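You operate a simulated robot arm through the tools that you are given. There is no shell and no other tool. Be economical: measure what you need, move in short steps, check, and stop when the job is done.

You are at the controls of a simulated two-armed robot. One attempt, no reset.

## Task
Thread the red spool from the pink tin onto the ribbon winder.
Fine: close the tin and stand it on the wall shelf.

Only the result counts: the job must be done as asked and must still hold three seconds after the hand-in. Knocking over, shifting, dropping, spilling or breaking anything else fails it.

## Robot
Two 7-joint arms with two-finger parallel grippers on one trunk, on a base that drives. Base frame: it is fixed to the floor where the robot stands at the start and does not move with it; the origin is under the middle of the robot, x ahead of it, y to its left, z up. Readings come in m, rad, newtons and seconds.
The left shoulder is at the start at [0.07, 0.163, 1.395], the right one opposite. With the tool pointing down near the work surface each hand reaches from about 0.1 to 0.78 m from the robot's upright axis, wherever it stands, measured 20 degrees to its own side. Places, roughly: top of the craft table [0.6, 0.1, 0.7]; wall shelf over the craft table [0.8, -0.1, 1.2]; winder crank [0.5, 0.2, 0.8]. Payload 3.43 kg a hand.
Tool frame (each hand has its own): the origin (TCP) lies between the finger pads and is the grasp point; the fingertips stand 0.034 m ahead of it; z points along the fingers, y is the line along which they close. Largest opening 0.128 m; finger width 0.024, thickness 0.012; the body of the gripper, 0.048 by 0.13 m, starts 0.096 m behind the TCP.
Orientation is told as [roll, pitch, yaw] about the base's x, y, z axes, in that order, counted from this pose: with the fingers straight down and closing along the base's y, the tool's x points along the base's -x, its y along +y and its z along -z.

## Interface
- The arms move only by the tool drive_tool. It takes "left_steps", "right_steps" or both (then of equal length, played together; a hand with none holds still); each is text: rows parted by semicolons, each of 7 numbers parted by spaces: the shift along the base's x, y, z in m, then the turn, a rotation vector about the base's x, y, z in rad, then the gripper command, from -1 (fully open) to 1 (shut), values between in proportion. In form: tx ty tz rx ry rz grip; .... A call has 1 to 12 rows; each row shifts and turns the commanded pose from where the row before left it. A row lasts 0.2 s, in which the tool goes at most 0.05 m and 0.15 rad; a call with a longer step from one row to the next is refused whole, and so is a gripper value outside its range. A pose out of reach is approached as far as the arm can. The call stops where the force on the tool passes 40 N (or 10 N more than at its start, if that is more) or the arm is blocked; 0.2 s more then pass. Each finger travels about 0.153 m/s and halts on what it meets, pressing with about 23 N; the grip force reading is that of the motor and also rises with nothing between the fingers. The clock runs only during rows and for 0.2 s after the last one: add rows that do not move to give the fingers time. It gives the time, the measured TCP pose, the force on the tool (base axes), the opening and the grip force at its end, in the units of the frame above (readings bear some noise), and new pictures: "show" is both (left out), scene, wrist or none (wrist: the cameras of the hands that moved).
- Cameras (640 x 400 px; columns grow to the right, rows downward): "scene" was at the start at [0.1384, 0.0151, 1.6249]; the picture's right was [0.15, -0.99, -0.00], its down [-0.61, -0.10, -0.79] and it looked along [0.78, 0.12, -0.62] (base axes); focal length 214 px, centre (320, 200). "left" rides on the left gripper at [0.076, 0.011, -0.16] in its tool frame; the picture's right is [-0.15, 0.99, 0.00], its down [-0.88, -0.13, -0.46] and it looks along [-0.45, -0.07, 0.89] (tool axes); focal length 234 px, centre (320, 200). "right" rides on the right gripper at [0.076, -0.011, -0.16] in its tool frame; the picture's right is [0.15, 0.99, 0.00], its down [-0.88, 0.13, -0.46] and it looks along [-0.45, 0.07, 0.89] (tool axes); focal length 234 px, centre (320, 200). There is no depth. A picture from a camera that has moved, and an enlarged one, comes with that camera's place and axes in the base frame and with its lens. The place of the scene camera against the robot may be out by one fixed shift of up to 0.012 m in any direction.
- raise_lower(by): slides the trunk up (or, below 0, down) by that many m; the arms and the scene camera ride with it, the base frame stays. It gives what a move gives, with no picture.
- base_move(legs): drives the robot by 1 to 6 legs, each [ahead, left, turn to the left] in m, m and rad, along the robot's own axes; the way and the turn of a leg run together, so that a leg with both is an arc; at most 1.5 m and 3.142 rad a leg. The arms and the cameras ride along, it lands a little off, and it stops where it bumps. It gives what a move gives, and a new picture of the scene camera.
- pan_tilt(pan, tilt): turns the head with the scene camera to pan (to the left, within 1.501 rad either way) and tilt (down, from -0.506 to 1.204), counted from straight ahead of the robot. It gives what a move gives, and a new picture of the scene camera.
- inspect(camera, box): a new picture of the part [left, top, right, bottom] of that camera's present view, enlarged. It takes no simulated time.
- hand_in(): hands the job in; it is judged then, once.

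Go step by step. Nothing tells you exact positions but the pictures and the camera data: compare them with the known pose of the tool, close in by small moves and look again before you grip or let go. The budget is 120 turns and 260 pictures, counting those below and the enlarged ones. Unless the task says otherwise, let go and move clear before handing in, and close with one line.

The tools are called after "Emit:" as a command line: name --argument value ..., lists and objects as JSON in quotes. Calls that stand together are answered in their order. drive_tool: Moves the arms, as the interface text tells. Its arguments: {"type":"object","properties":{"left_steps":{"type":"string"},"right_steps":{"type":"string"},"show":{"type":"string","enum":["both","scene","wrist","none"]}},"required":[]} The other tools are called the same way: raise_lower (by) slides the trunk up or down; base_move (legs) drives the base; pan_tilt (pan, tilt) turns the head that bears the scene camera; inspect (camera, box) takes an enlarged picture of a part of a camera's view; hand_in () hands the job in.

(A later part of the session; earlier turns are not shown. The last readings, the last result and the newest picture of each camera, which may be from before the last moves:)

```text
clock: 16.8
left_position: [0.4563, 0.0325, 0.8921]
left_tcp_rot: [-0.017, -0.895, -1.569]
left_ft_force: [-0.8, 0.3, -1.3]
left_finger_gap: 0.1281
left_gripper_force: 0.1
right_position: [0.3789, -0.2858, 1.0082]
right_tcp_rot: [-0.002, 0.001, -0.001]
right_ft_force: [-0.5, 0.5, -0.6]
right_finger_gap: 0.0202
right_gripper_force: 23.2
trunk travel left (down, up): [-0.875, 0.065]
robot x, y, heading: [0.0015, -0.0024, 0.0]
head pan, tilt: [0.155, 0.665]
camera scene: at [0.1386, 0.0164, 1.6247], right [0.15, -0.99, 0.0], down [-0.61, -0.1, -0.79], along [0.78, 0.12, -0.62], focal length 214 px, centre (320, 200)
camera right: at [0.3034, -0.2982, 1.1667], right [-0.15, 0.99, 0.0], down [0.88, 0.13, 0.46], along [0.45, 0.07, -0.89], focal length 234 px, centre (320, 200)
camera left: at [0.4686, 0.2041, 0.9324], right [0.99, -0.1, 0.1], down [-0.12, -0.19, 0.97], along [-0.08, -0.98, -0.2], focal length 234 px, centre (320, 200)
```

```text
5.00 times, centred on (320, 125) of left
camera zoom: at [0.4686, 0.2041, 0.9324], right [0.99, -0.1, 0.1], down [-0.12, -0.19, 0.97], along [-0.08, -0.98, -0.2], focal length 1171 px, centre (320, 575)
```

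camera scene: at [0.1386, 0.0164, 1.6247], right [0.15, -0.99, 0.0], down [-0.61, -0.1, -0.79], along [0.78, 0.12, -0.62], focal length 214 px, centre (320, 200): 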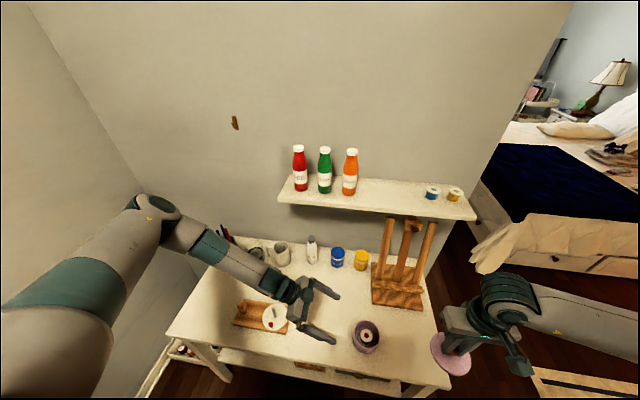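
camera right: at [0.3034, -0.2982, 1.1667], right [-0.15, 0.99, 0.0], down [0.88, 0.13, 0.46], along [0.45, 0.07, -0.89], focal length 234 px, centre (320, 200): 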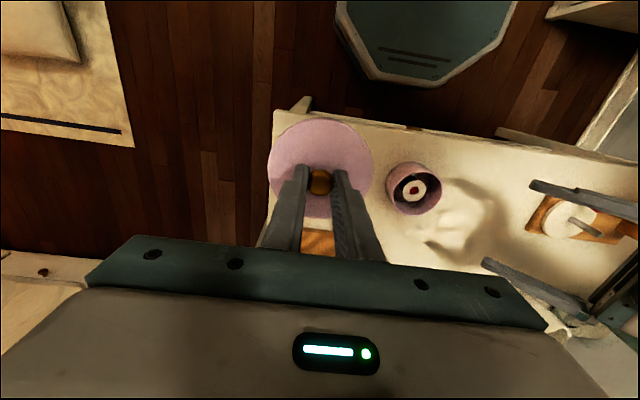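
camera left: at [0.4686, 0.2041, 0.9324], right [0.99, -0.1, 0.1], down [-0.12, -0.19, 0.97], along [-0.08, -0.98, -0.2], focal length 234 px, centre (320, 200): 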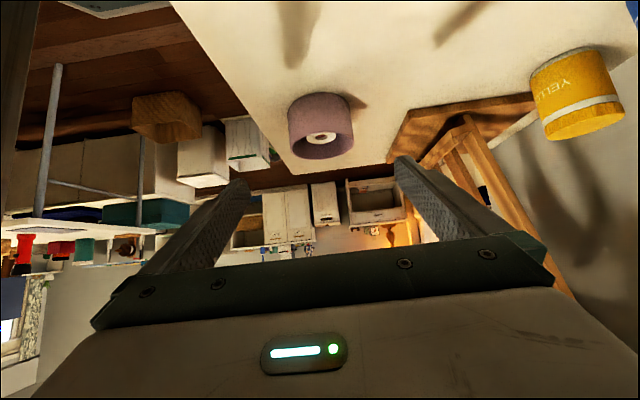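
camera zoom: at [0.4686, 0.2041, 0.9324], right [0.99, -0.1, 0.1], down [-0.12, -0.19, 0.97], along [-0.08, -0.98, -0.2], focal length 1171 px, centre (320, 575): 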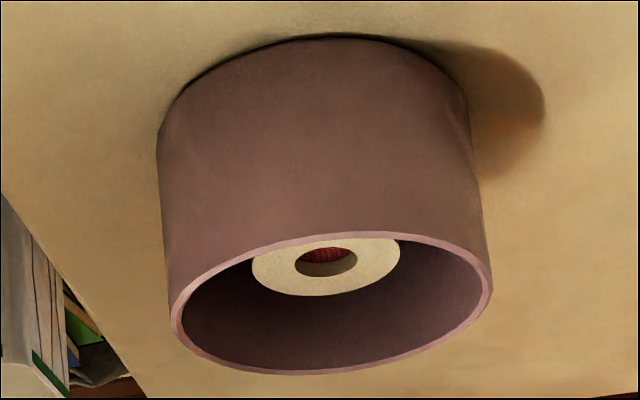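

The spool stands upright at about (0.459, -0.10) with a flange of about 0.042 m and an open hole. I'll turn the left hand back to pointing straight down, above the tin.

Emit:
drive_tool --left_steps "0 -0.002 0.02 0.0585 0.0585 0.1212 -1;0 -0.004 0.02 0.0585 0.0585 0.1212 -1;0 -0.01 0.02 0.0585 0.0585 0.1212 -1;0 -0.0125 0.02 0.0585 0.0585 0.1212 -1;0 -0.013 0.016 0.0585 0.0585 0.1212 -1;0 -0.013 0.012 0.0585 0.0585 0.1212 -1;0 -0.013 0 0.0585 0.0585 0.1212 -1;0 -0.013 0 0.0585 0.0585 0.1212 -1;0 -0.013 0 0.0585 0.0585 0.1212 -1;0.001 -0.013 0 0.0585 0.0585 0.1212 -1;0.001 -0.013 0 0.0585 0.0585 0.1212 -1;0.001 -0.013 0 0.0585 0.0585 0.1212 -0.5"

```text
clock: 19.4
left_position: [0.4586, -0.1019, 0.9997]
left_tcp_rot: [-0.009, 0.007, 0.005]
left_ft_force: [-0.1, 0.0, 0.2]
left_finger_gap: 0.0961
left_gripper_force: 0.0
right_position: [0.3795, -0.2887, 1.0074]
right_tcp_rot: [0.002, 0.0, 0.0]
right_ft_force: [0.4, -1.0, -0.4]
right_finger_gap: 0.0201
right_gripper_force: 23.3
trunk travel left (down, up): [-0.875, 0.065]
robot x, y, heading: [0.0019, -0.0031, 0.005]
head pan, tilt: [0.155, 0.665]
camera scene: at [0.1386, 0.0133, 1.6248], right [0.15, -0.99, 0.0], down [-0.61, -0.09, -0.79], along [0.78, 0.12, -0.62], focal length 214 px, centre (320, 200)
camera left: at [0.3843, -0.0893, 1.1593], right [0.14, 0.99, -0.01], down [0.88, -0.12, 0.45], along [0.44, -0.07, -0.89], focal length 234 px, centre (320, 200)
```

scene: 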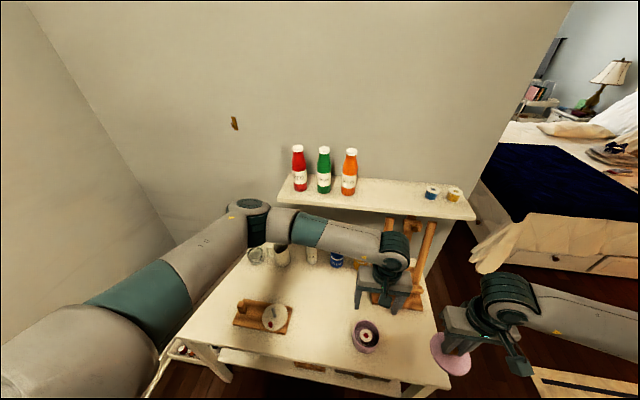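
left: 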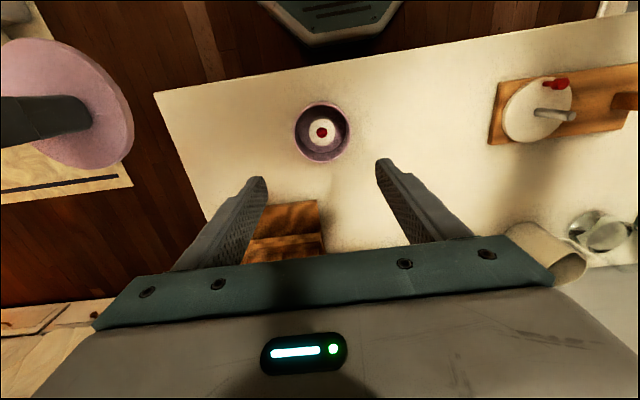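

The left hand is straight above the tin. I'll lower it to z of about 0.875 with the fingers set to about 0.049 and look again.

Emit:
drive_tool --left_steps "0 0 -0.045 0.008 -0.007 -0.005 0.25;0 0 -0.045 0 0 0 0.25;0 0 -0.035 0 0 0 0.25;0 0 0 0 0 0 0.25" --show "wrist"

Emit:
inspect --camera "left" --box '[240, 90, 400, 210]'

Emit:
inspect --camera "right" --box '[370, 100, 490, 220]'

```text
clock: 20.4
left_position: [0.4595, -0.1015, 0.8722]
left_tcp_rot: [-0.003, -0.001, -0.005]
left_ft_force: [-0.2, 0.2, -0.5]
left_finger_gap: 0.0479
left_gripper_force: 0.0
right_position: [0.3786, -0.2868, 1.0084]
right_tcp_rot: [0.0, -0.002, 0.0]
right_ft_force: [0.3, 0.3, 0.4]
right_finger_gap: 0.02
right_gripper_force: 22.7
trunk travel left (down, up): [-0.875, 0.065]
robot x, y, heading: [0.0019, -0.0011, 0.002]
head pan, tilt: [0.155, 0.665]
camera left: at [0.3827, -0.0886, 1.0326], right [0.15, 0.99, 0.0], down [0.88, -0.13, 0.46], along [0.45, -0.07, -0.89], focal length 234 px, centre (320, 200)
```

left: 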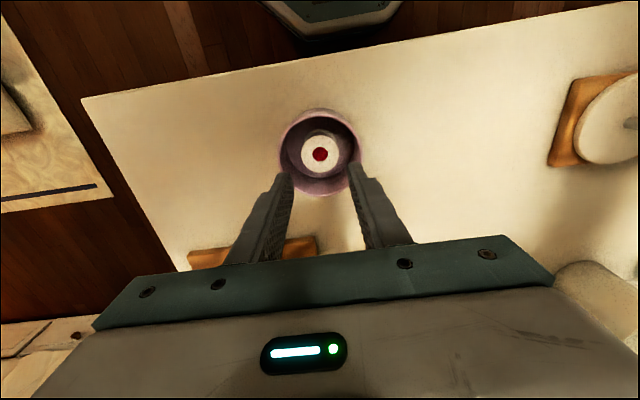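

```text
3.33 times, centred on (320, 150) of left
camera zoom: at [0.3827, -0.0886, 1.0326], right [0.15, 0.99, 0.0], down [0.88, -0.13, 0.46], along [0.45, -0.07, -0.89], focal length 781 px, centre (320, 367)
```

zoom: 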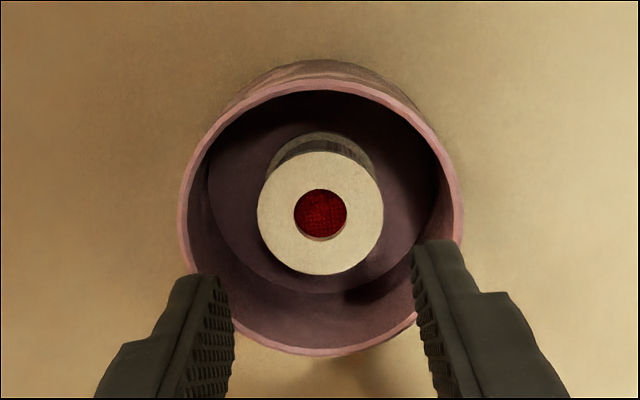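

```text
3.33 times, centred on (430, 160) of right
camera zoom: at [0.3034, -0.2989, 1.1665], right [-0.15, 0.99, 0.0], down [0.88, 0.13, 0.46], along [0.45, 0.07, -0.89], focal length 781 px, centre (-47, 333)
```

zoom: 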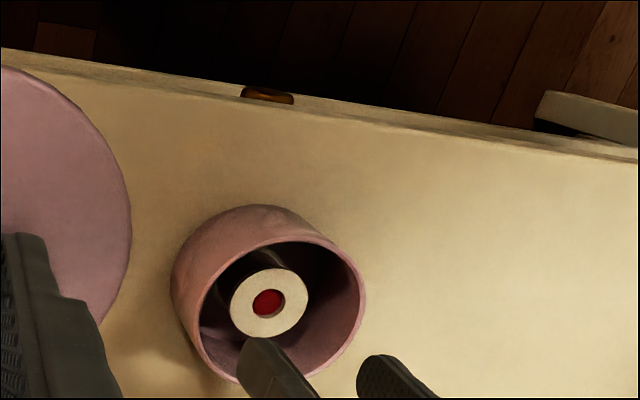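

The spool's top is at z of about 0.776 and its bottom at about 0.745, centred at (0.456, -0.100). I'll shift 3 mm back and go down into the tin with the fingers around the spool.

Emit:
drive_tool --left_steps "-0.003 -0.0005 -0.02 0 0 0 0.25;0 0 -0.025 0 0 0 0.25;0 0 -0.02 0 0 0 0.25;0 0 -0.018 0 0 0 0.25" --show "wrist"

Emit:
inspect --camera "left" --box '[240, 110, 400, 230]'

Emit:
inspect --camera "right" --box '[370, 130, 490, 250]'

```text
clock: 21.4
left_position: [0.4564, -0.1007, 0.792]
left_tcp_rot: [-0.004, -0.002, -0.005]
left_ft_force: [-0.5, -0.2, 0.0]
left_finger_gap: 0.0477
left_gripper_force: 0.0
right_position: [0.378, -0.2865, 1.008]
right_tcp_rot: [-0.001, 0.0, 0.001]
right_ft_force: [-0.5, 0.3, -0.9]
right_finger_gap: 0.0198
right_gripper_force: 22.5
trunk travel left (down, up): [-0.875, 0.065]
robot x, y, heading: [0.0025, 0.0018, -0.001]
head pan, tilt: [0.155, 0.665]
camera left: at [0.38, -0.0889, 0.9501], right [0.15, 0.99, 0.0], down [0.88, -0.13, 0.46], along [0.45, -0.07, -0.89], focal length 234 px, centre (320, 200)
```

left: 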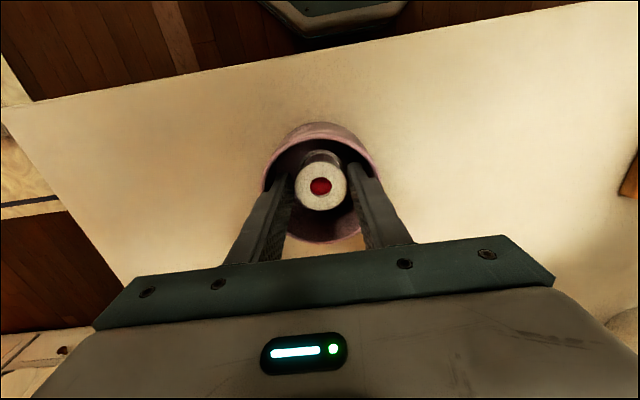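

```text
3.33 times, centred on (320, 170) of left
camera zoom: at [0.38, -0.0889, 0.9501], right [0.15, 0.99, 0.0], down [0.88, -0.13, 0.46], along [0.45, -0.07, -0.89], focal length 781 px, centre (320, 300)
```

zoom: 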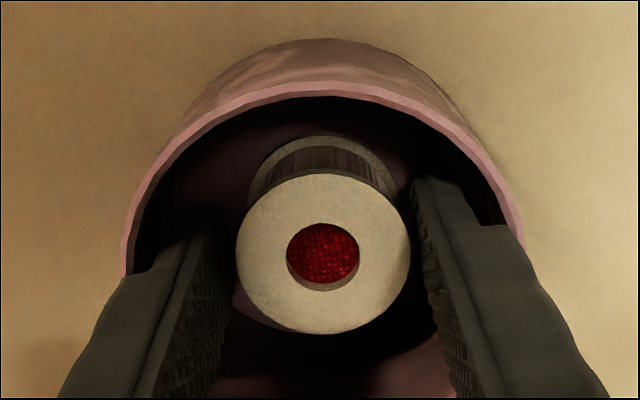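

```text
3.33 times, centred on (430, 190) of right
camera zoom: at [0.3034, -0.299, 1.1664], right [-0.15, 0.99, 0.0], down [0.88, 0.13, 0.46], along [0.45, 0.07, -0.89], focal length 781 px, centre (-47, 233)
```

zoom: 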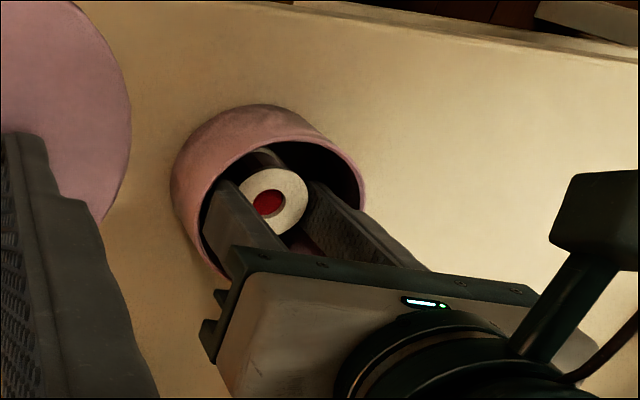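

The fingers are centred on the spool inside the tin. I'll go down 5 mm more and close.

Emit:
drive_tool --left_steps "0 0 -0.005 0 0 0 0.25;0 0 0 0 0 0 0.5;0 0 0 0 0 0 1;0 0 0 0 0 0 1" --show "wrist"

Emit:
inspect --camera "left" --box '[240, 110, 400, 230]'

```text
clock: 22.4
left_position: [0.4576, -0.1017, 0.7869]
left_tcp_rot: [-0.004, -0.002, -0.006]
left_ft_force: [0.5, -1.1, 2.7]
left_finger_gap: 0.0412
left_gripper_force: 23.2
right_position: [0.3784, -0.2859, 1.0087]
right_tcp_rot: [0.001, -0.001, 0.0]
right_ft_force: [0.2, 0.2, -0.2]
right_finger_gap: 0.02
right_gripper_force: 22.8
trunk travel left (down, up): [-0.875, 0.065]
robot x, y, heading: [0.0005, 0.0016, 0.0]
head pan, tilt: [0.155, 0.665]
camera left: at [0.38, -0.0891, 0.9457], right [0.15, 0.99, 0.0], down [0.88, -0.13, 0.46], along [0.45, -0.07, -0.89], focal length 234 px, centre (320, 200)
```

left: 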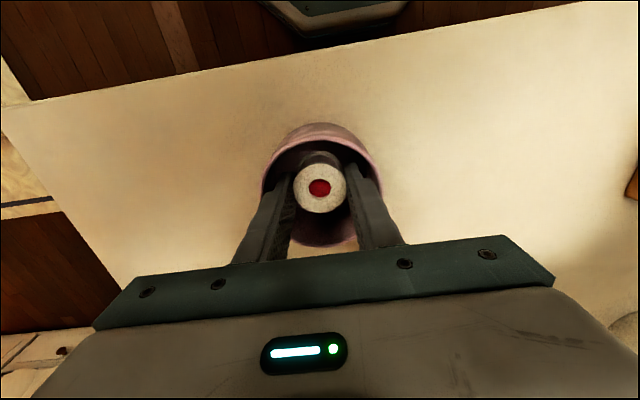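

```text
3.33 times, centred on (320, 170) of left
camera zoom: at [0.38, -0.0891, 0.9457], right [0.15, 0.99, 0.0], down [0.88, -0.13, 0.46], along [0.45, -0.07, -0.89], focal length 781 px, centre (320, 300)
```

zoom: 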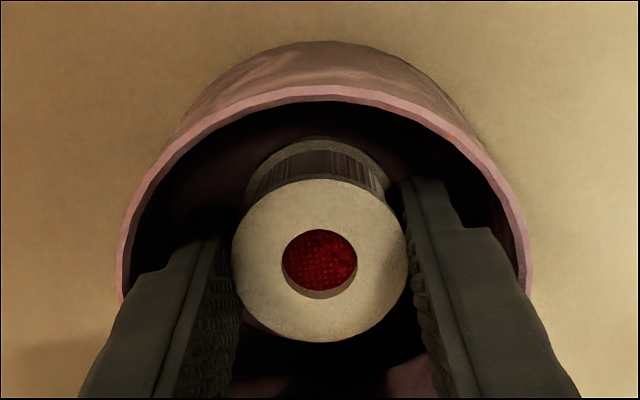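

The spool is gripped with a gap of 0.041. I'll lift it straight up and carry it toward the winder.

Emit:
drive_tool --left_steps "0 0 0.02 0 0 0 1;0 0 0.03 0 0 0 1;0 0 0.04 0 0 0 1;0 0 0.04 0 0 0 1;0 0 0.03 0 0 0 1;0.002 0.045 0 0 0 0 1;0.003 0.045 0 0 0 0 1;0.003 0.045 0 0 0 0 1;0.003 0.045 0 0 0 0 1;0.003 0.045 0 0 0 0 1;0.003 0.045 0 0 0 0 1;0.003 0.04 0 0 0 0 1"

Emit:
inspect --camera "left" --box '[220, 80, 420, 230]'

Emit:
inspect --camera "scene" --box '[220, 240, 340, 340]'

```text
clock: 25.0
left_position: [0.4743, 0.21, 0.9478]
left_tcp_rot: [-0.007, -0.004, -0.005]
left_ft_force: [0.4, 0.6, -0.2]
left_finger_gap: 0.0409
left_gripper_force: 22.8
right_position: [0.3779, -0.2846, 1.0094]
right_tcp_rot: [-0.002, -0.001, -0.001]
right_ft_force: [0.3, 0.0, 0.6]
right_finger_gap: 0.02
right_gripper_force: 22.5
trunk travel left (down, up): [-0.875, 0.065]
robot x, y, heading: [0.0005, -0.0021, -0.002]
head pan, tilt: [0.155, 0.665]
camera scene: at [0.1374, 0.0173, 1.6249], right [0.15, -0.99, 0.0], down [-0.61, -0.1, -0.79], along [0.78, 0.12, -0.62], focal length 214 px, centre (320, 200)
camera left: at [0.3988, 0.2231, 1.1063], right [0.15, 0.99, -0.01], down [0.88, -0.13, 0.46], along [0.45, -0.07, -0.89], focal length 234 px, centre (320, 200)
```

scene: 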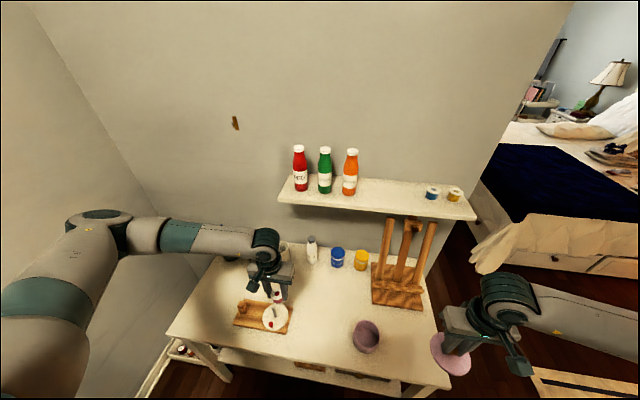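
left: 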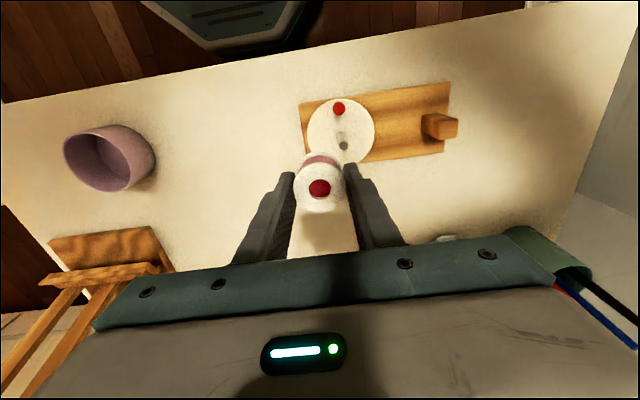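

```text
2.67 times, centred on (320, 155) of left
camera zoom: at [0.3988, 0.2231, 1.1063], right [0.15, 0.99, -0.01], down [0.88, -0.13, 0.46], along [0.45, -0.07, -0.89], focal length 624 px, centre (320, 320)
```

zoom: 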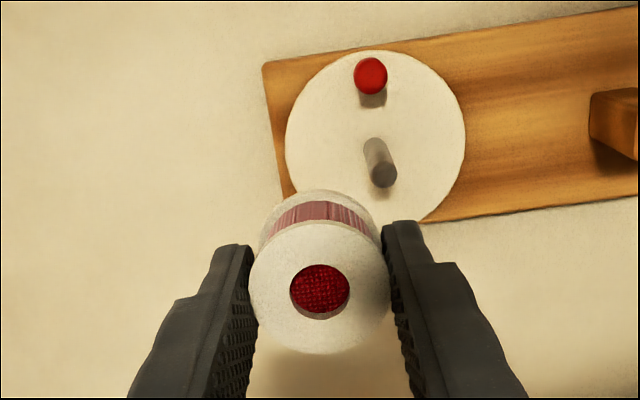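

```text
4.00 times, centred on (280, 290) of scene
camera zoom: at [0.1374, 0.0173, 1.6249], right [0.15, -0.99, 0.0], down [-0.61, -0.1, -0.79], along [0.78, 0.12, -0.62], focal length 858 px, centre (480, -160)
```

zoom: 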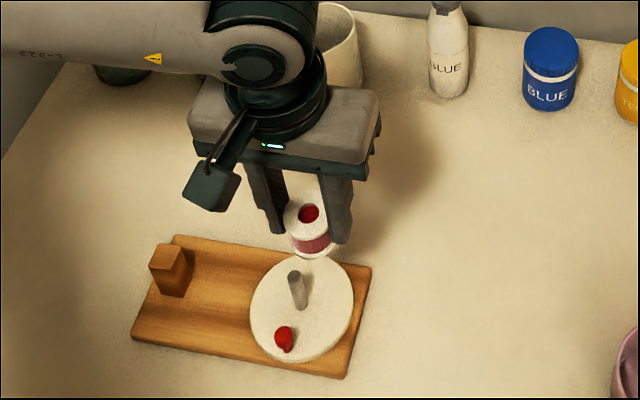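

The spool shows red thread, and the spindle triangulates to about (0.469, 0.240), with the crank handle on the robot side. I'll centre over it and come down to just above the tip.

Emit:
drive_tool --left_steps "-0.003 0.015 0 0.006 0.004 0.005 1;-0.0025 0.014 0 0 0 0 1;0 0 -0.025 0 0 0 1;0 0 -0.02 0 0 0 1;0 0 0 0 0 0 1" --show "wrist"

Emit:
inspect --camera "left" --box '[220, 80, 420, 230]'

Emit:
inspect --camera "scene" --box '[240, 270, 320, 340]'

Emit:
inspect --camera "right" --box '[480, 140, 640, 260]'

```text
clock: 26.2
left_position: [0.4704, 0.2377, 0.9009]
left_tcp_rot: [0.002, 0.001, 0.0]
left_ft_force: [-0.6, 0.1, -0.2]
left_finger_gap: 0.0411
left_gripper_force: 23.1
right_position: [0.3792, -0.2873, 1.0086]
right_tcp_rot: [0.0, -0.002, 0.0]
right_ft_force: [-0.2, -0.1, 0.1]
right_finger_gap: 0.0202
right_gripper_force: 22.5
trunk travel left (down, up): [-0.875, 0.065]
robot x, y, heading: [0.0018, 0.001, 0.004]
head pan, tilt: [0.155, 0.665]
camera left: at [0.3949, 0.2492, 1.0609], right [0.15, 0.99, 0.0], down [0.88, -0.13, 0.45], along [0.45, -0.07, -0.89], focal length 234 px, centre (320, 200)
```

left: 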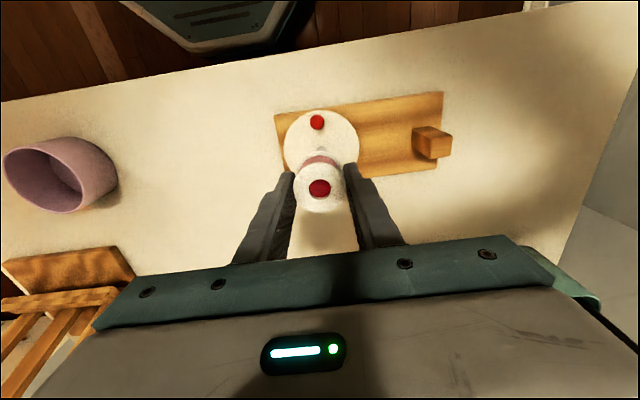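

```text
2.67 times, centred on (320, 155) of left
camera zoom: at [0.3949, 0.2492, 1.0609], right [0.15, 0.99, 0.0], down [0.88, -0.13, 0.45], along [0.45, -0.07, -0.89], focal length 624 px, centre (320, 320)
```

zoom: 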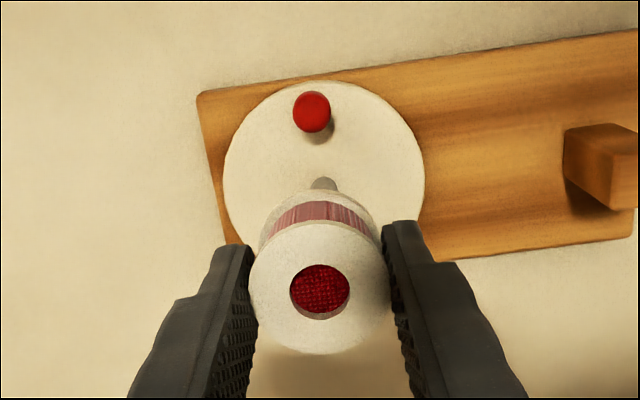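

```text
5.71 times, centred on (280, 305) of scene
camera zoom: at [0.1379, 0.0154, 1.6249], right [0.15, -0.99, 0.0], down [-0.61, -0.1, -0.79], along [0.78, 0.12, -0.62], focal length 1226 px, centre (549, -400)
```

zoom: 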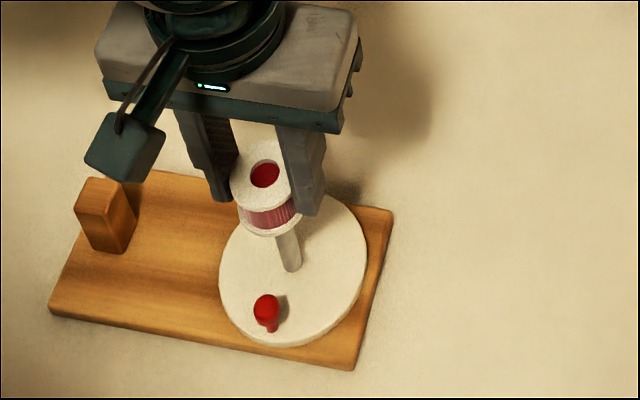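

```text
3.33 times, centred on (560, 200) of right
camera zoom: at [0.303, -0.2985, 1.1667], right [-0.15, 0.99, 0.0], down [0.88, 0.13, 0.46], along [0.45, 0.07, -0.89], focal length 781 px, centre (-480, 200)
```

zoom: 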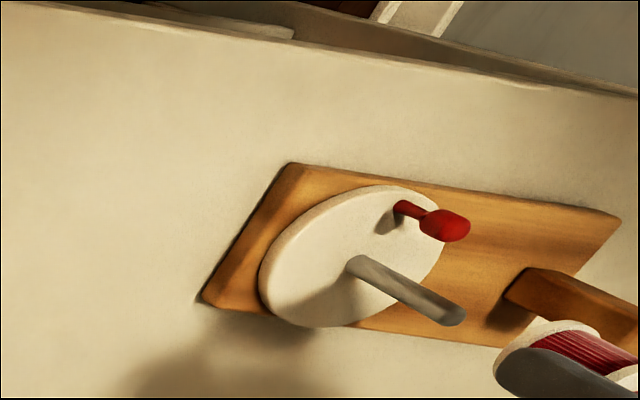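

The cameras agree to within 1–2 mm that the spool is over the spindle. I'll lower it slowly and watch the force.

Emit:
drive_tool --left_steps "0 0 -0.01 0 0 0 1;0 0 -0.01 0 0 0 1;0 0 -0.008 0 0 0 1;0 0 -0.006 0 0 0 1" --show "wrist"

Emit:
inspect --camera "left" --box '[220, 80, 420, 230]'

Emit:
inspect --camera "scene" --box '[240, 270, 320, 340]'

```text
clock: 27.2
left_position: [0.471, 0.2364, 0.8668]
left_tcp_rot: [0.002, 0.003, 0.0]
left_ft_force: [-0.3, 0.8, -0.6]
left_finger_gap: 0.0409
left_gripper_force: 22.8
right_position: [0.3792, -0.2869, 1.0077]
right_tcp_rot: [0.0, 0.0, 0.0]
right_ft_force: [-0.3, -0.4, -1.4]
right_finger_gap: 0.0201
right_gripper_force: 22.6
trunk travel left (down, up): [-0.875, 0.065]
robot x, y, heading: [-0.001, -0.0012, -0.002]
head pan, tilt: [0.155, 0.665]
camera left: at [0.3954, 0.2485, 1.0268], right [0.15, 0.99, 0.0], down [0.88, -0.13, 0.45], along [0.45, -0.07, -0.89], focal length 234 px, centre (320, 200)
```

left: 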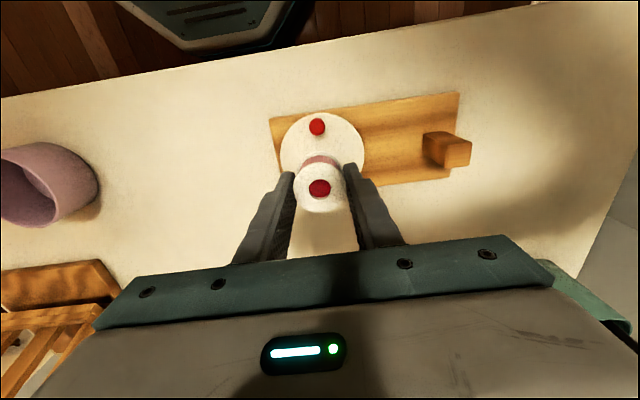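

```text
2.67 times, centred on (320, 155) of left
camera zoom: at [0.3954, 0.2485, 1.0268], right [0.15, 0.99, 0.0], down [0.88, -0.13, 0.45], along [0.45, -0.07, -0.89], focal length 624 px, centre (320, 320)
```

zoom: 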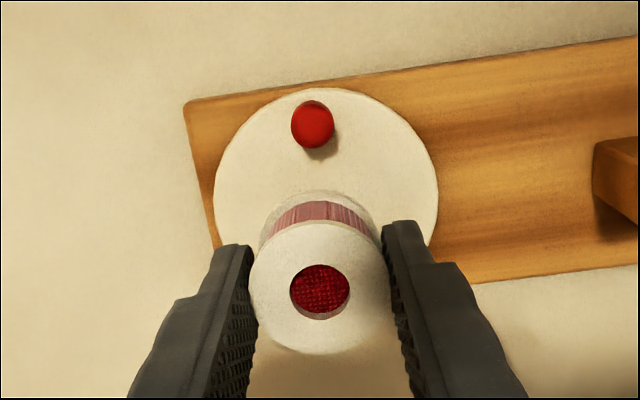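

```text
5.71 times, centred on (280, 305) of scene
camera zoom: at [0.1384, 0.0153, 1.6249], right [0.15, -0.99, 0.0], down [-0.61, -0.1, -0.79], along [0.78, 0.12, -0.62], focal length 1226 px, centre (549, -400)
```

zoom: 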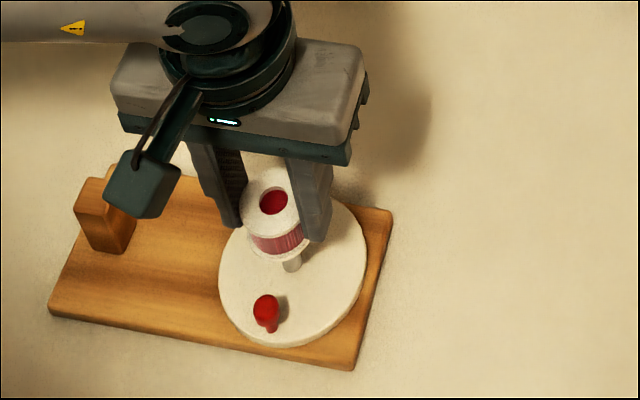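

Alignment still looks good and no force is felt. I'll keep lowering.

Emit:
drive_tool --left_steps "0 0 -0.008 0 0 0 1;0 0 -0.008 0 0 0 1;0 0 -0.008 0 0 0 1" --show "wrist"

Emit:
inspect --camera "scene" --box '[255, 285, 305, 335]'

Emit:
inspect --camera "right" --box '[540, 160, 640, 260]'

```text
clock: 28.0
left_position: [0.4712, 0.2377, 0.8427]
left_tcp_rot: [0.003, 0.005, 0.001]
left_ft_force: [-0.3, 0.0, 0.0]
left_finger_gap: 0.0411
left_gripper_force: 22.8
right_position: [0.3793, -0.2865, 1.0067]
right_tcp_rot: [0.0, 0.0, -0.001]
right_ft_force: [0.7, -0.1, -0.8]
right_finger_gap: 0.0201
right_gripper_force: 23.1
trunk travel left (down, up): [-0.875, 0.065]
robot x, y, heading: [-0.0013, -0.0011, -0.006]
head pan, tilt: [0.155, 0.665]
camera left: at [0.3952, 0.2489, 1.0018], right [0.15, 0.99, 0.0], down [0.88, -0.13, 0.45], along [0.45, -0.07, -0.89], focal length 234 px, centre (320, 200)
```

left: 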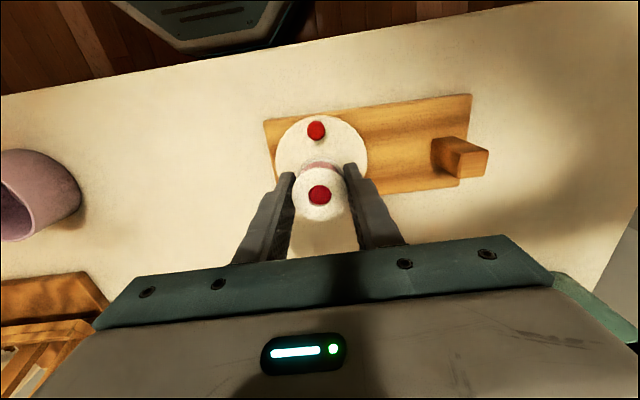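

```text
8.00 times, centred on (280, 310) of scene
camera zoom: at [0.14, 0.0156, 1.6244], right [0.15, -0.99, 0.0], down [-0.61, -0.1, -0.79], along [0.78, 0.12, -0.62], focal length 1716 px, centre (640, -680)
```

zoom: 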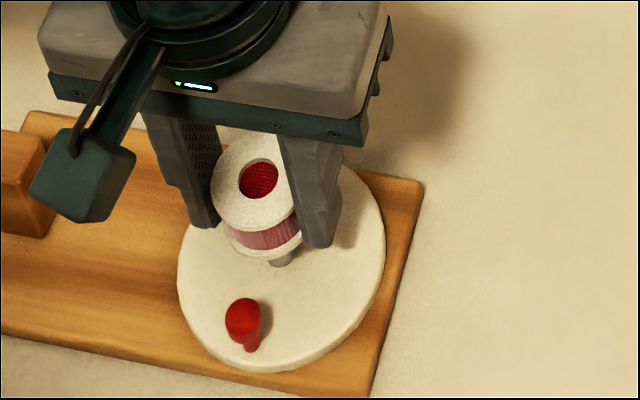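

```text
4.00 times, centred on (590, 210) of right
camera zoom: at [0.3045, -0.2984, 1.166], right [-0.15, 0.99, 0.0], down [0.88, 0.13, 0.45], along [0.45, 0.07, -0.89], focal length 937 px, centre (-760, 160)
```

zoom: 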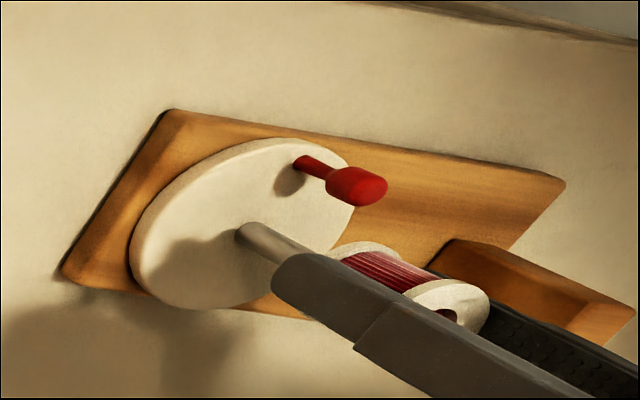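

The spool looks as if it has shifted or tilted in the fingers, so its hole may have missed the tip. I'll look closely before moving.

Emit:
inspect --camera "left" --box '[270, 105, 370, 230]'

Emit:
inspect --camera "scene" --box '[263, 295, 293, 325]'

Emit:
inspect --camera "right" --box '[590, 195, 640, 245]'

```text
3.20 times, centred on (320, 168) of left
camera zoom: at [0.3952, 0.2489, 1.0018], right [0.15, 0.99, 0.0], down [0.88, -0.13, 0.45], along [0.45, -0.07, -0.89], focal length 749 px, centre (320, 304)
```

zoom: 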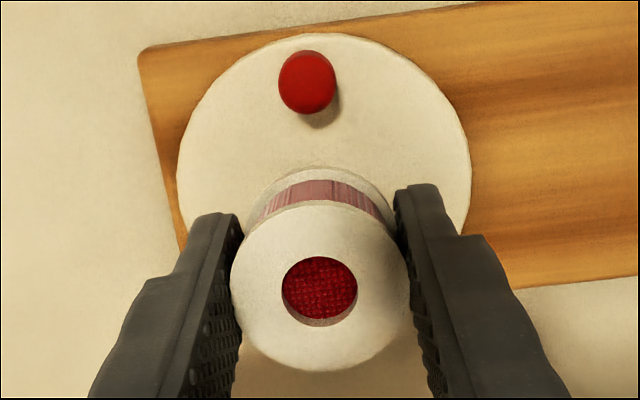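

```text
13.33 times, centred on (278, 310) of scene
camera zoom: at [0.14, 0.0156, 1.6244], right [0.15, -0.99, 0.0], down [-0.61, -0.1, -0.79], along [0.78, 0.12, -0.62], focal length 2860 px, centre (880, -1267)
```

zoom: 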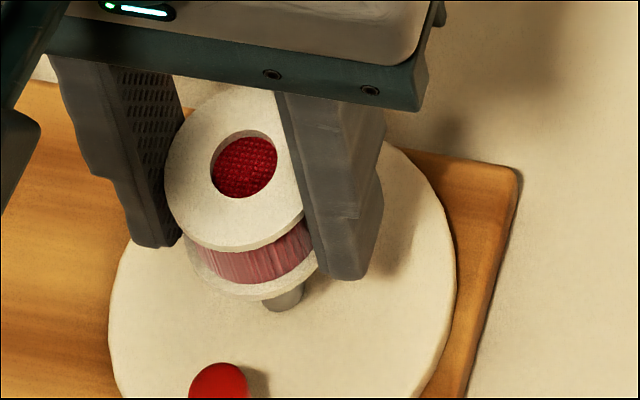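

```text
8.00 times, centred on (615, 220) of right
camera zoom: at [0.3045, -0.2984, 1.166], right [-0.15, 0.99, 0.0], down [0.88, 0.13, 0.45], along [0.45, 0.07, -0.89], focal length 1873 px, centre (-2040, 40)
```

zoom: 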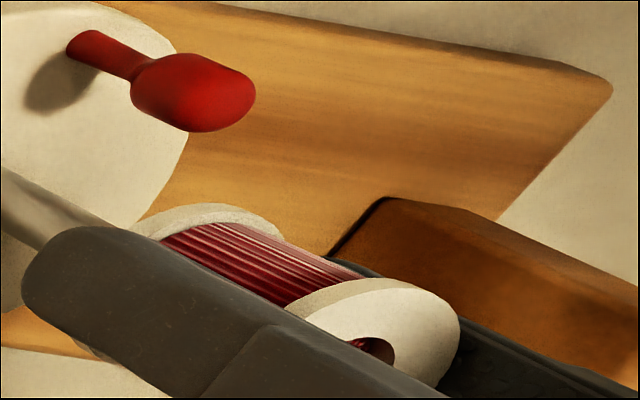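

The spool slid up about 9 mm in the fingers: it met the spindle tip off-centre. Comparing vertical lines in both cameras puts the spindle about 6 mm further in +x and 2 mm in +y. I'll raise the spool, shift and look again.

Emit:
drive_tool --left_steps "0 0 0.02 0 0 0 1;0 0 0.02 0 0 0 1;0.006 0.002 0 -0.002 -0.004 0 1;0 0 0 0 0 0 1" --show "none"

Emit:
inspect --camera "left" --box '[270, 105, 370, 230]'

Emit:
inspect --camera "scene" --box '[255, 285, 305, 335]'

Emit:
inspect --camera "right" --box '[560, 160, 640, 260]'

```text
clock: 29.0
left_position: [0.4765, 0.2392, 0.8841]
left_tcp_rot: [-0.002, -0.001, 0.001]
left_ft_force: [-0.2, -0.3, -0.4]
left_finger_gap: 0.041
left_gripper_force: 22.8
right_position: [0.3795, -0.2866, 1.0088]
right_tcp_rot: [0.0, 0.001, -0.001]
right_ft_force: [0.1, 0.8, -0.5]
right_finger_gap: 0.02
right_gripper_force: 23.2
trunk travel left (down, up): [-0.875, 0.065]
robot x, y, heading: [0.0005, -0.0019, -0.003]
head pan, tilt: [0.155, 0.665]
```

```text
3.20 times, centred on (320, 168) of left
camera zoom: at [0.4002, 0.2515, 1.0431], right [0.15, 0.99, 0.0], down [0.88, -0.13, 0.46], along [0.45, -0.07, -0.89], focal length 749 px, centre (320, 304)
```

zoom: 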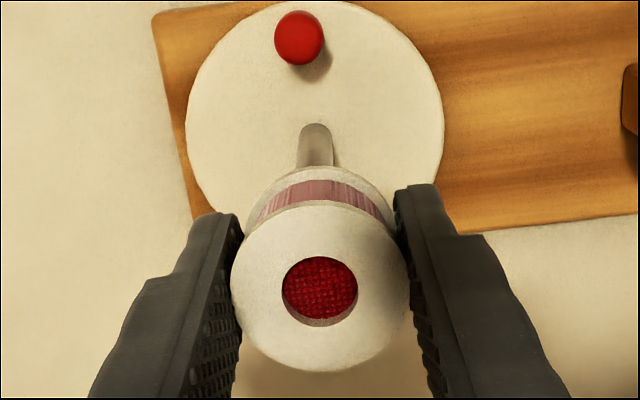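

```text
8.00 times, centred on (280, 310) of scene
camera zoom: at [0.1384, 0.0151, 1.6249], right [0.15, -0.99, 0.0], down [-0.61, -0.1, -0.79], along [0.78, 0.12, -0.62], focal length 1716 px, centre (640, -680)
```

zoom: 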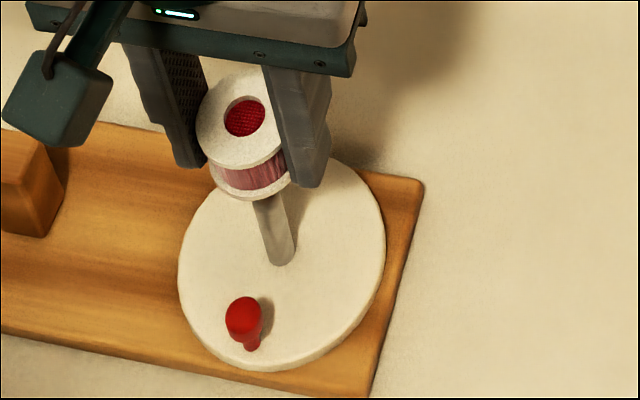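

```text
4.00 times, centred on (600, 210) of right
camera zoom: at [0.3034, -0.2988, 1.1665], right [-0.15, 0.99, 0.0], down [0.88, 0.13, 0.46], along [0.45, 0.07, -0.89], focal length 937 px, centre (-800, 160)
```

zoom: 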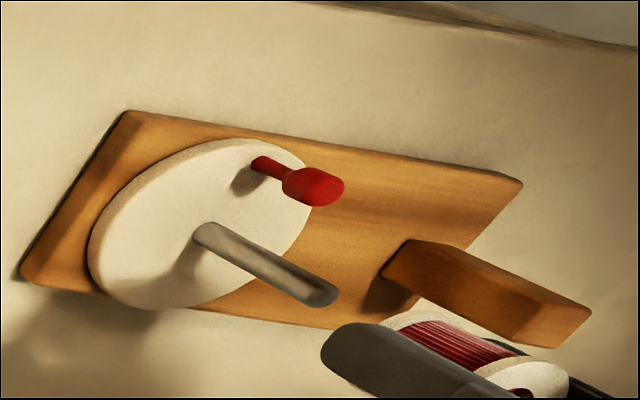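

Sideways the alignment looks good, but depth in x is poorly fixed. The right camera sees it from the side, so I'll use that view.

Emit:
inspect --camera "right" --box '[560, 190, 640, 270]'

```text
5.00 times, centred on (600, 230) of right
camera zoom: at [0.3034, -0.2988, 1.1665], right [-0.15, 0.99, 0.0], down [0.88, 0.13, 0.46], along [0.45, 0.07, -0.89], focal length 1171 px, centre (-1080, 50)
```

zoom: 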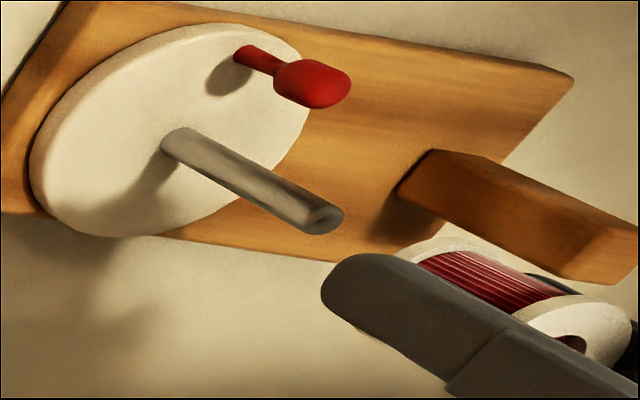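

From the side view the spindle is at x of about 0.4755 with its tip near z 0.814. The spool also leans about 5°, bottom toward +x. I'll take out the lean and lower in small steps, watching for slip.

Emit:
drive_tool --left_steps "-0.001 0 -0.01 0 0.08 0 1;0 0 -0.012 0 0 0 1;0 0 -0.008 0 0 0 1;0 0 -0.006 0 0 0 1;0 0 0 0 0 0 1" --show "none"

Emit:
inspect --camera "left" --box '[270, 105, 370, 230]'

Emit:
inspect --camera "right" --box '[560, 190, 640, 270]'

Emit:
inspect --camera "scene" --box '[255, 285, 305, 335]'

```text
clock: 30.2
left_position: [0.4748, 0.2391, 0.847]
left_tcp_rot: [0.0, 0.08, 0.001]
left_ft_force: [0.8, -0.2, 0.0]
left_finger_gap: 0.0409
left_gripper_force: 23.5
right_position: [0.3783, -0.2858, 1.0077]
right_tcp_rot: [0.0, 0.001, 0.001]
right_ft_force: [0.5, 0.0, -0.3]
right_finger_gap: 0.0201
right_gripper_force: 23.1
trunk travel left (down, up): [-0.875, 0.065]
robot x, y, heading: [0.0013, 0.001, -0.001]
head pan, tilt: [0.155, 0.665]
```

```text
3.20 times, centred on (320, 168) of left
camera zoom: at [0.4123, 0.2506, 1.0124], right [0.15, 0.99, -0.01], down [0.91, -0.13, 0.39], along [0.38, -0.07, -0.92], focal length 749 px, centre (320, 304)
```

zoom: 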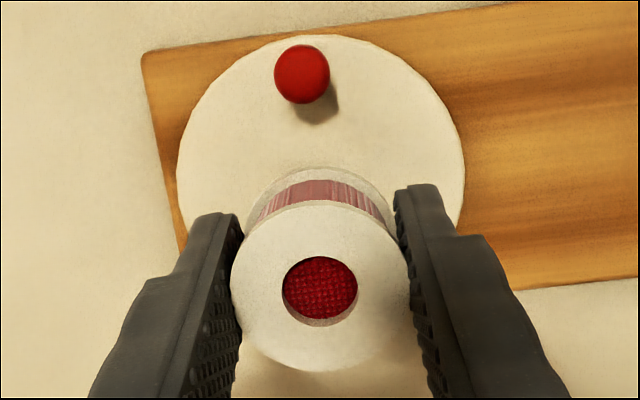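

```text
5.00 times, centred on (600, 230) of right
camera zoom: at [0.3032, -0.2987, 1.1666], right [-0.15, 0.99, 0.0], down [0.88, 0.13, 0.46], along [0.45, 0.07, -0.89], focal length 1171 px, centre (-1080, 50)
```

zoom: 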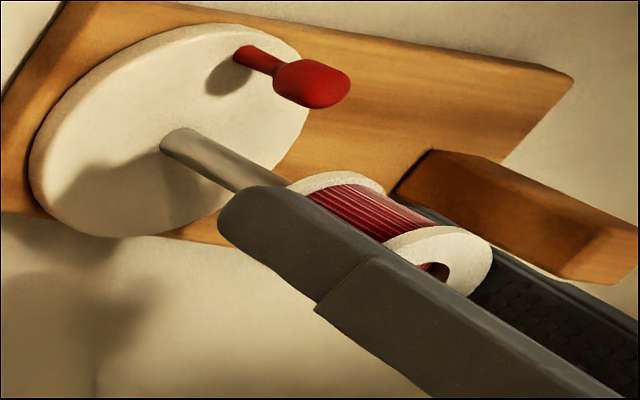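

```text
8.00 times, centred on (280, 310) of scene
camera zoom: at [0.1381, 0.0152, 1.6249], right [0.15, -0.99, 0.0], down [-0.61, -0.1, -0.79], along [0.78, 0.12, -0.62], focal length 1716 px, centre (640, -680)
```

zoom: 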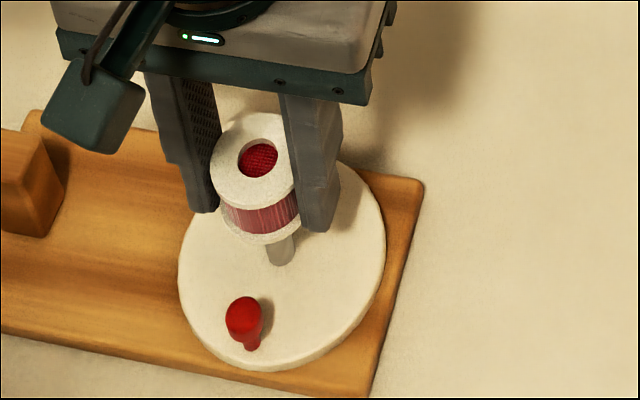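

It now looks aligned in all three views, with the spool bottom about at the tip height. I'll lower 10 mm more and check for slip.

Emit:
drive_tool --left_steps "0 0 -0.004 0 0 0 1;0 0 -0.003 0 0 0 1;0 0 -0.003 0 0 0 1;0 0 0 0 0 0 1" --show "none"

Emit:
inspect --camera "left" --box '[270, 105, 370, 230]'

Emit:
inspect --camera "right" --box '[560, 190, 640, 270]'

```text
clock: 31.2
left_position: [0.4757, 0.2393, 0.8373]
left_tcp_rot: [0.001, 0.079, 0.0]
left_ft_force: [0.2, -0.7, 0.0]
left_finger_gap: 0.0409
left_gripper_force: 23.0
right_position: [0.3784, -0.2869, 1.0081]
right_tcp_rot: [0.0, 0.001, -0.001]
right_ft_force: [-0.1, -0.1, 0.1]
right_finger_gap: 0.0202
right_gripper_force: 23.2
trunk travel left (down, up): [-0.875, 0.065]
robot x, y, heading: [0.0023, 0.0028, -0.002]
head pan, tilt: [0.155, 0.665]
```

```text
3.20 times, centred on (320, 168) of left
camera zoom: at [0.4125, 0.2508, 1.0021], right [0.15, 0.99, -0.01], down [0.91, -0.13, 0.39], along [0.38, -0.07, -0.92], focal length 749 px, centre (320, 304)
```

zoom: 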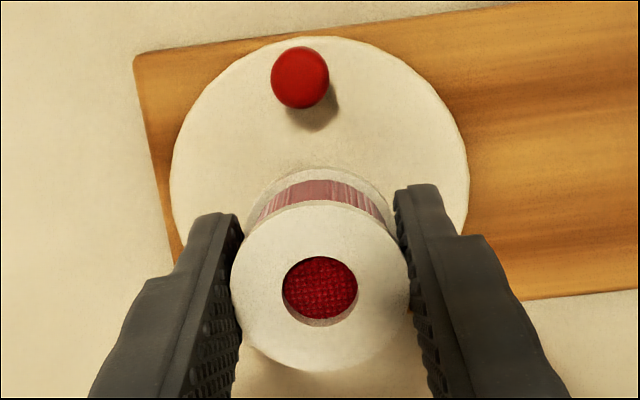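

```text
5.00 times, centred on (600, 230) of right
camera zoom: at [0.3034, -0.2988, 1.1665], right [-0.15, 0.99, 0.0], down [0.88, 0.13, 0.46], along [0.45, 0.07, -0.89], focal length 1171 px, centre (-1080, 50)
```

zoom: 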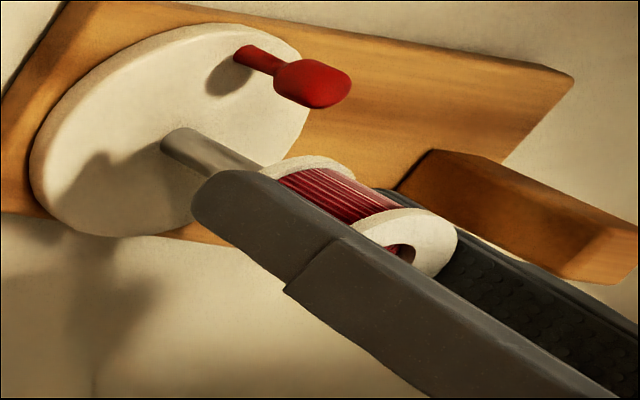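

No slip, so the tip seems to be inside the hole. I'll lower further.

Emit:
drive_tool --left_steps "0 0 -0.005 0 0 0 1;0 0 -0.005 0 0 0 1;0 0 -0.005 0 0 0 1;0 0 0 0 0 0 1" --show "none"

Emit:
inspect --camera "left" --box '[270, 105, 370, 230]'

Emit:
inspect --camera "right" --box '[560, 190, 640, 270]'

```text
clock: 32.2
left_position: [0.4755, 0.24, 0.8226]
left_tcp_rot: [0.0, 0.077, 0.0]
left_ft_force: [0.1, 1.2, 0.0]
left_finger_gap: 0.0412
left_gripper_force: 23.1
right_position: [0.379, -0.2864, 1.0066]
right_tcp_rot: [0.001, -0.001, 0.001]
right_ft_force: [1.2, -0.4, 0.2]
right_finger_gap: 0.0199
right_gripper_force: 22.8
trunk travel left (down, up): [-0.875, 0.065]
robot x, y, heading: [-0.001, -0.0004, 0.004]
head pan, tilt: [0.155, 0.665]
```

```text
3.20 times, centred on (320, 168) of left
camera zoom: at [0.4123, 0.2511, 0.9872], right [0.15, 0.99, -0.01], down [0.91, -0.13, 0.39], along [0.38, -0.07, -0.92], focal length 749 px, centre (320, 304)
```

zoom: 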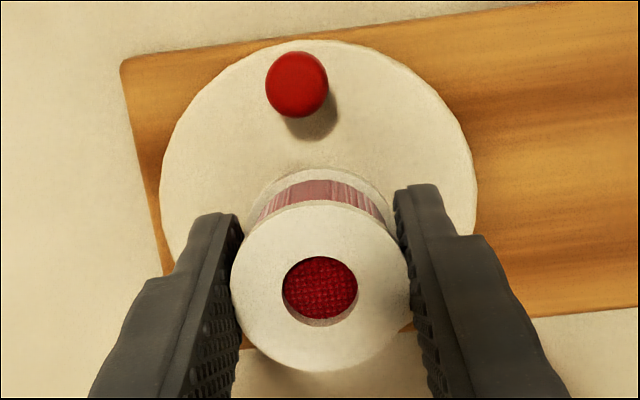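

```text
5.00 times, centred on (600, 230) of right
camera zoom: at [0.3032, -0.2988, 1.1665], right [-0.15, 0.99, 0.0], down [0.88, 0.13, 0.46], along [0.45, 0.07, -0.89], focal length 1171 px, centre (-1080, 50)
```

zoom: 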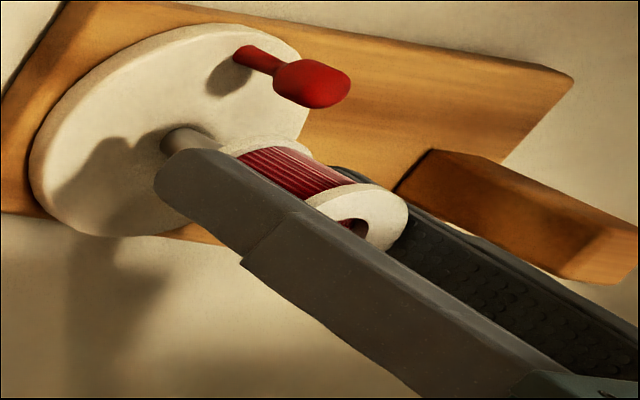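

It's sliding down the spindle freely. I'll bring it to just above the disc.

Emit:
drive_tool --left_steps "0 0 -0.006 0 0 0 1;0 0 -0.006 0 0 0 1;0 0 -0.005 0 0 0 1;0 0 0 0 0 0 1" --show "none"

Emit:
inspect --camera "left" --box '[270, 105, 370, 230]'

Emit:
inspect --camera "right" --box '[560, 190, 640, 270]'

```text
clock: 33.2
left_position: [0.4757, 0.2383, 0.8049]
left_tcp_rot: [0.001, 0.078, 0.0]
left_ft_force: [-1.6, 0.4, -0.6]
left_finger_gap: 0.0408
left_gripper_force: 23.1
right_position: [0.379, -0.2875, 1.0085]
right_tcp_rot: [0.0, 0.001, 0.0]
right_ft_force: [0.4, -0.3, 0.1]
right_finger_gap: 0.0204
right_gripper_force: 22.8
trunk travel left (down, up): [-0.875, 0.065]
robot x, y, heading: [0.0009, 0.0005, -0.0]
head pan, tilt: [0.155, 0.665]
```

```text
3.20 times, centred on (320, 168) of left
camera zoom: at [0.4122, 0.2508, 0.9705], right [0.15, 0.99, -0.01], down [0.91, -0.13, 0.39], along [0.38, -0.07, -0.92], focal length 749 px, centre (320, 304)
```

zoom: 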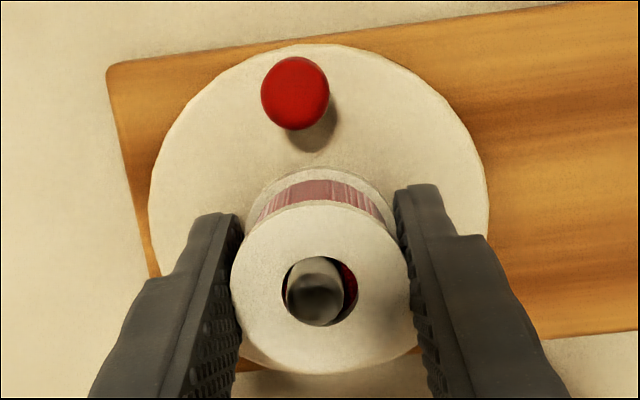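

```text
5.00 times, centred on (600, 230) of right
camera zoom: at [0.3031, -0.2988, 1.1665], right [-0.15, 0.99, 0.0], down [0.88, 0.13, 0.46], along [0.45, 0.07, -0.89], focal length 1171 px, centre (-1080, 50)
```

zoom: 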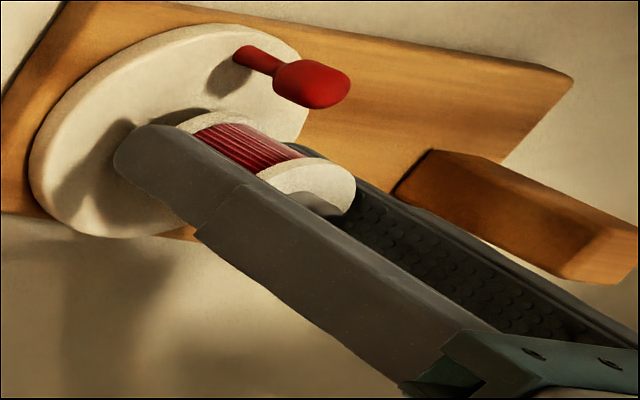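

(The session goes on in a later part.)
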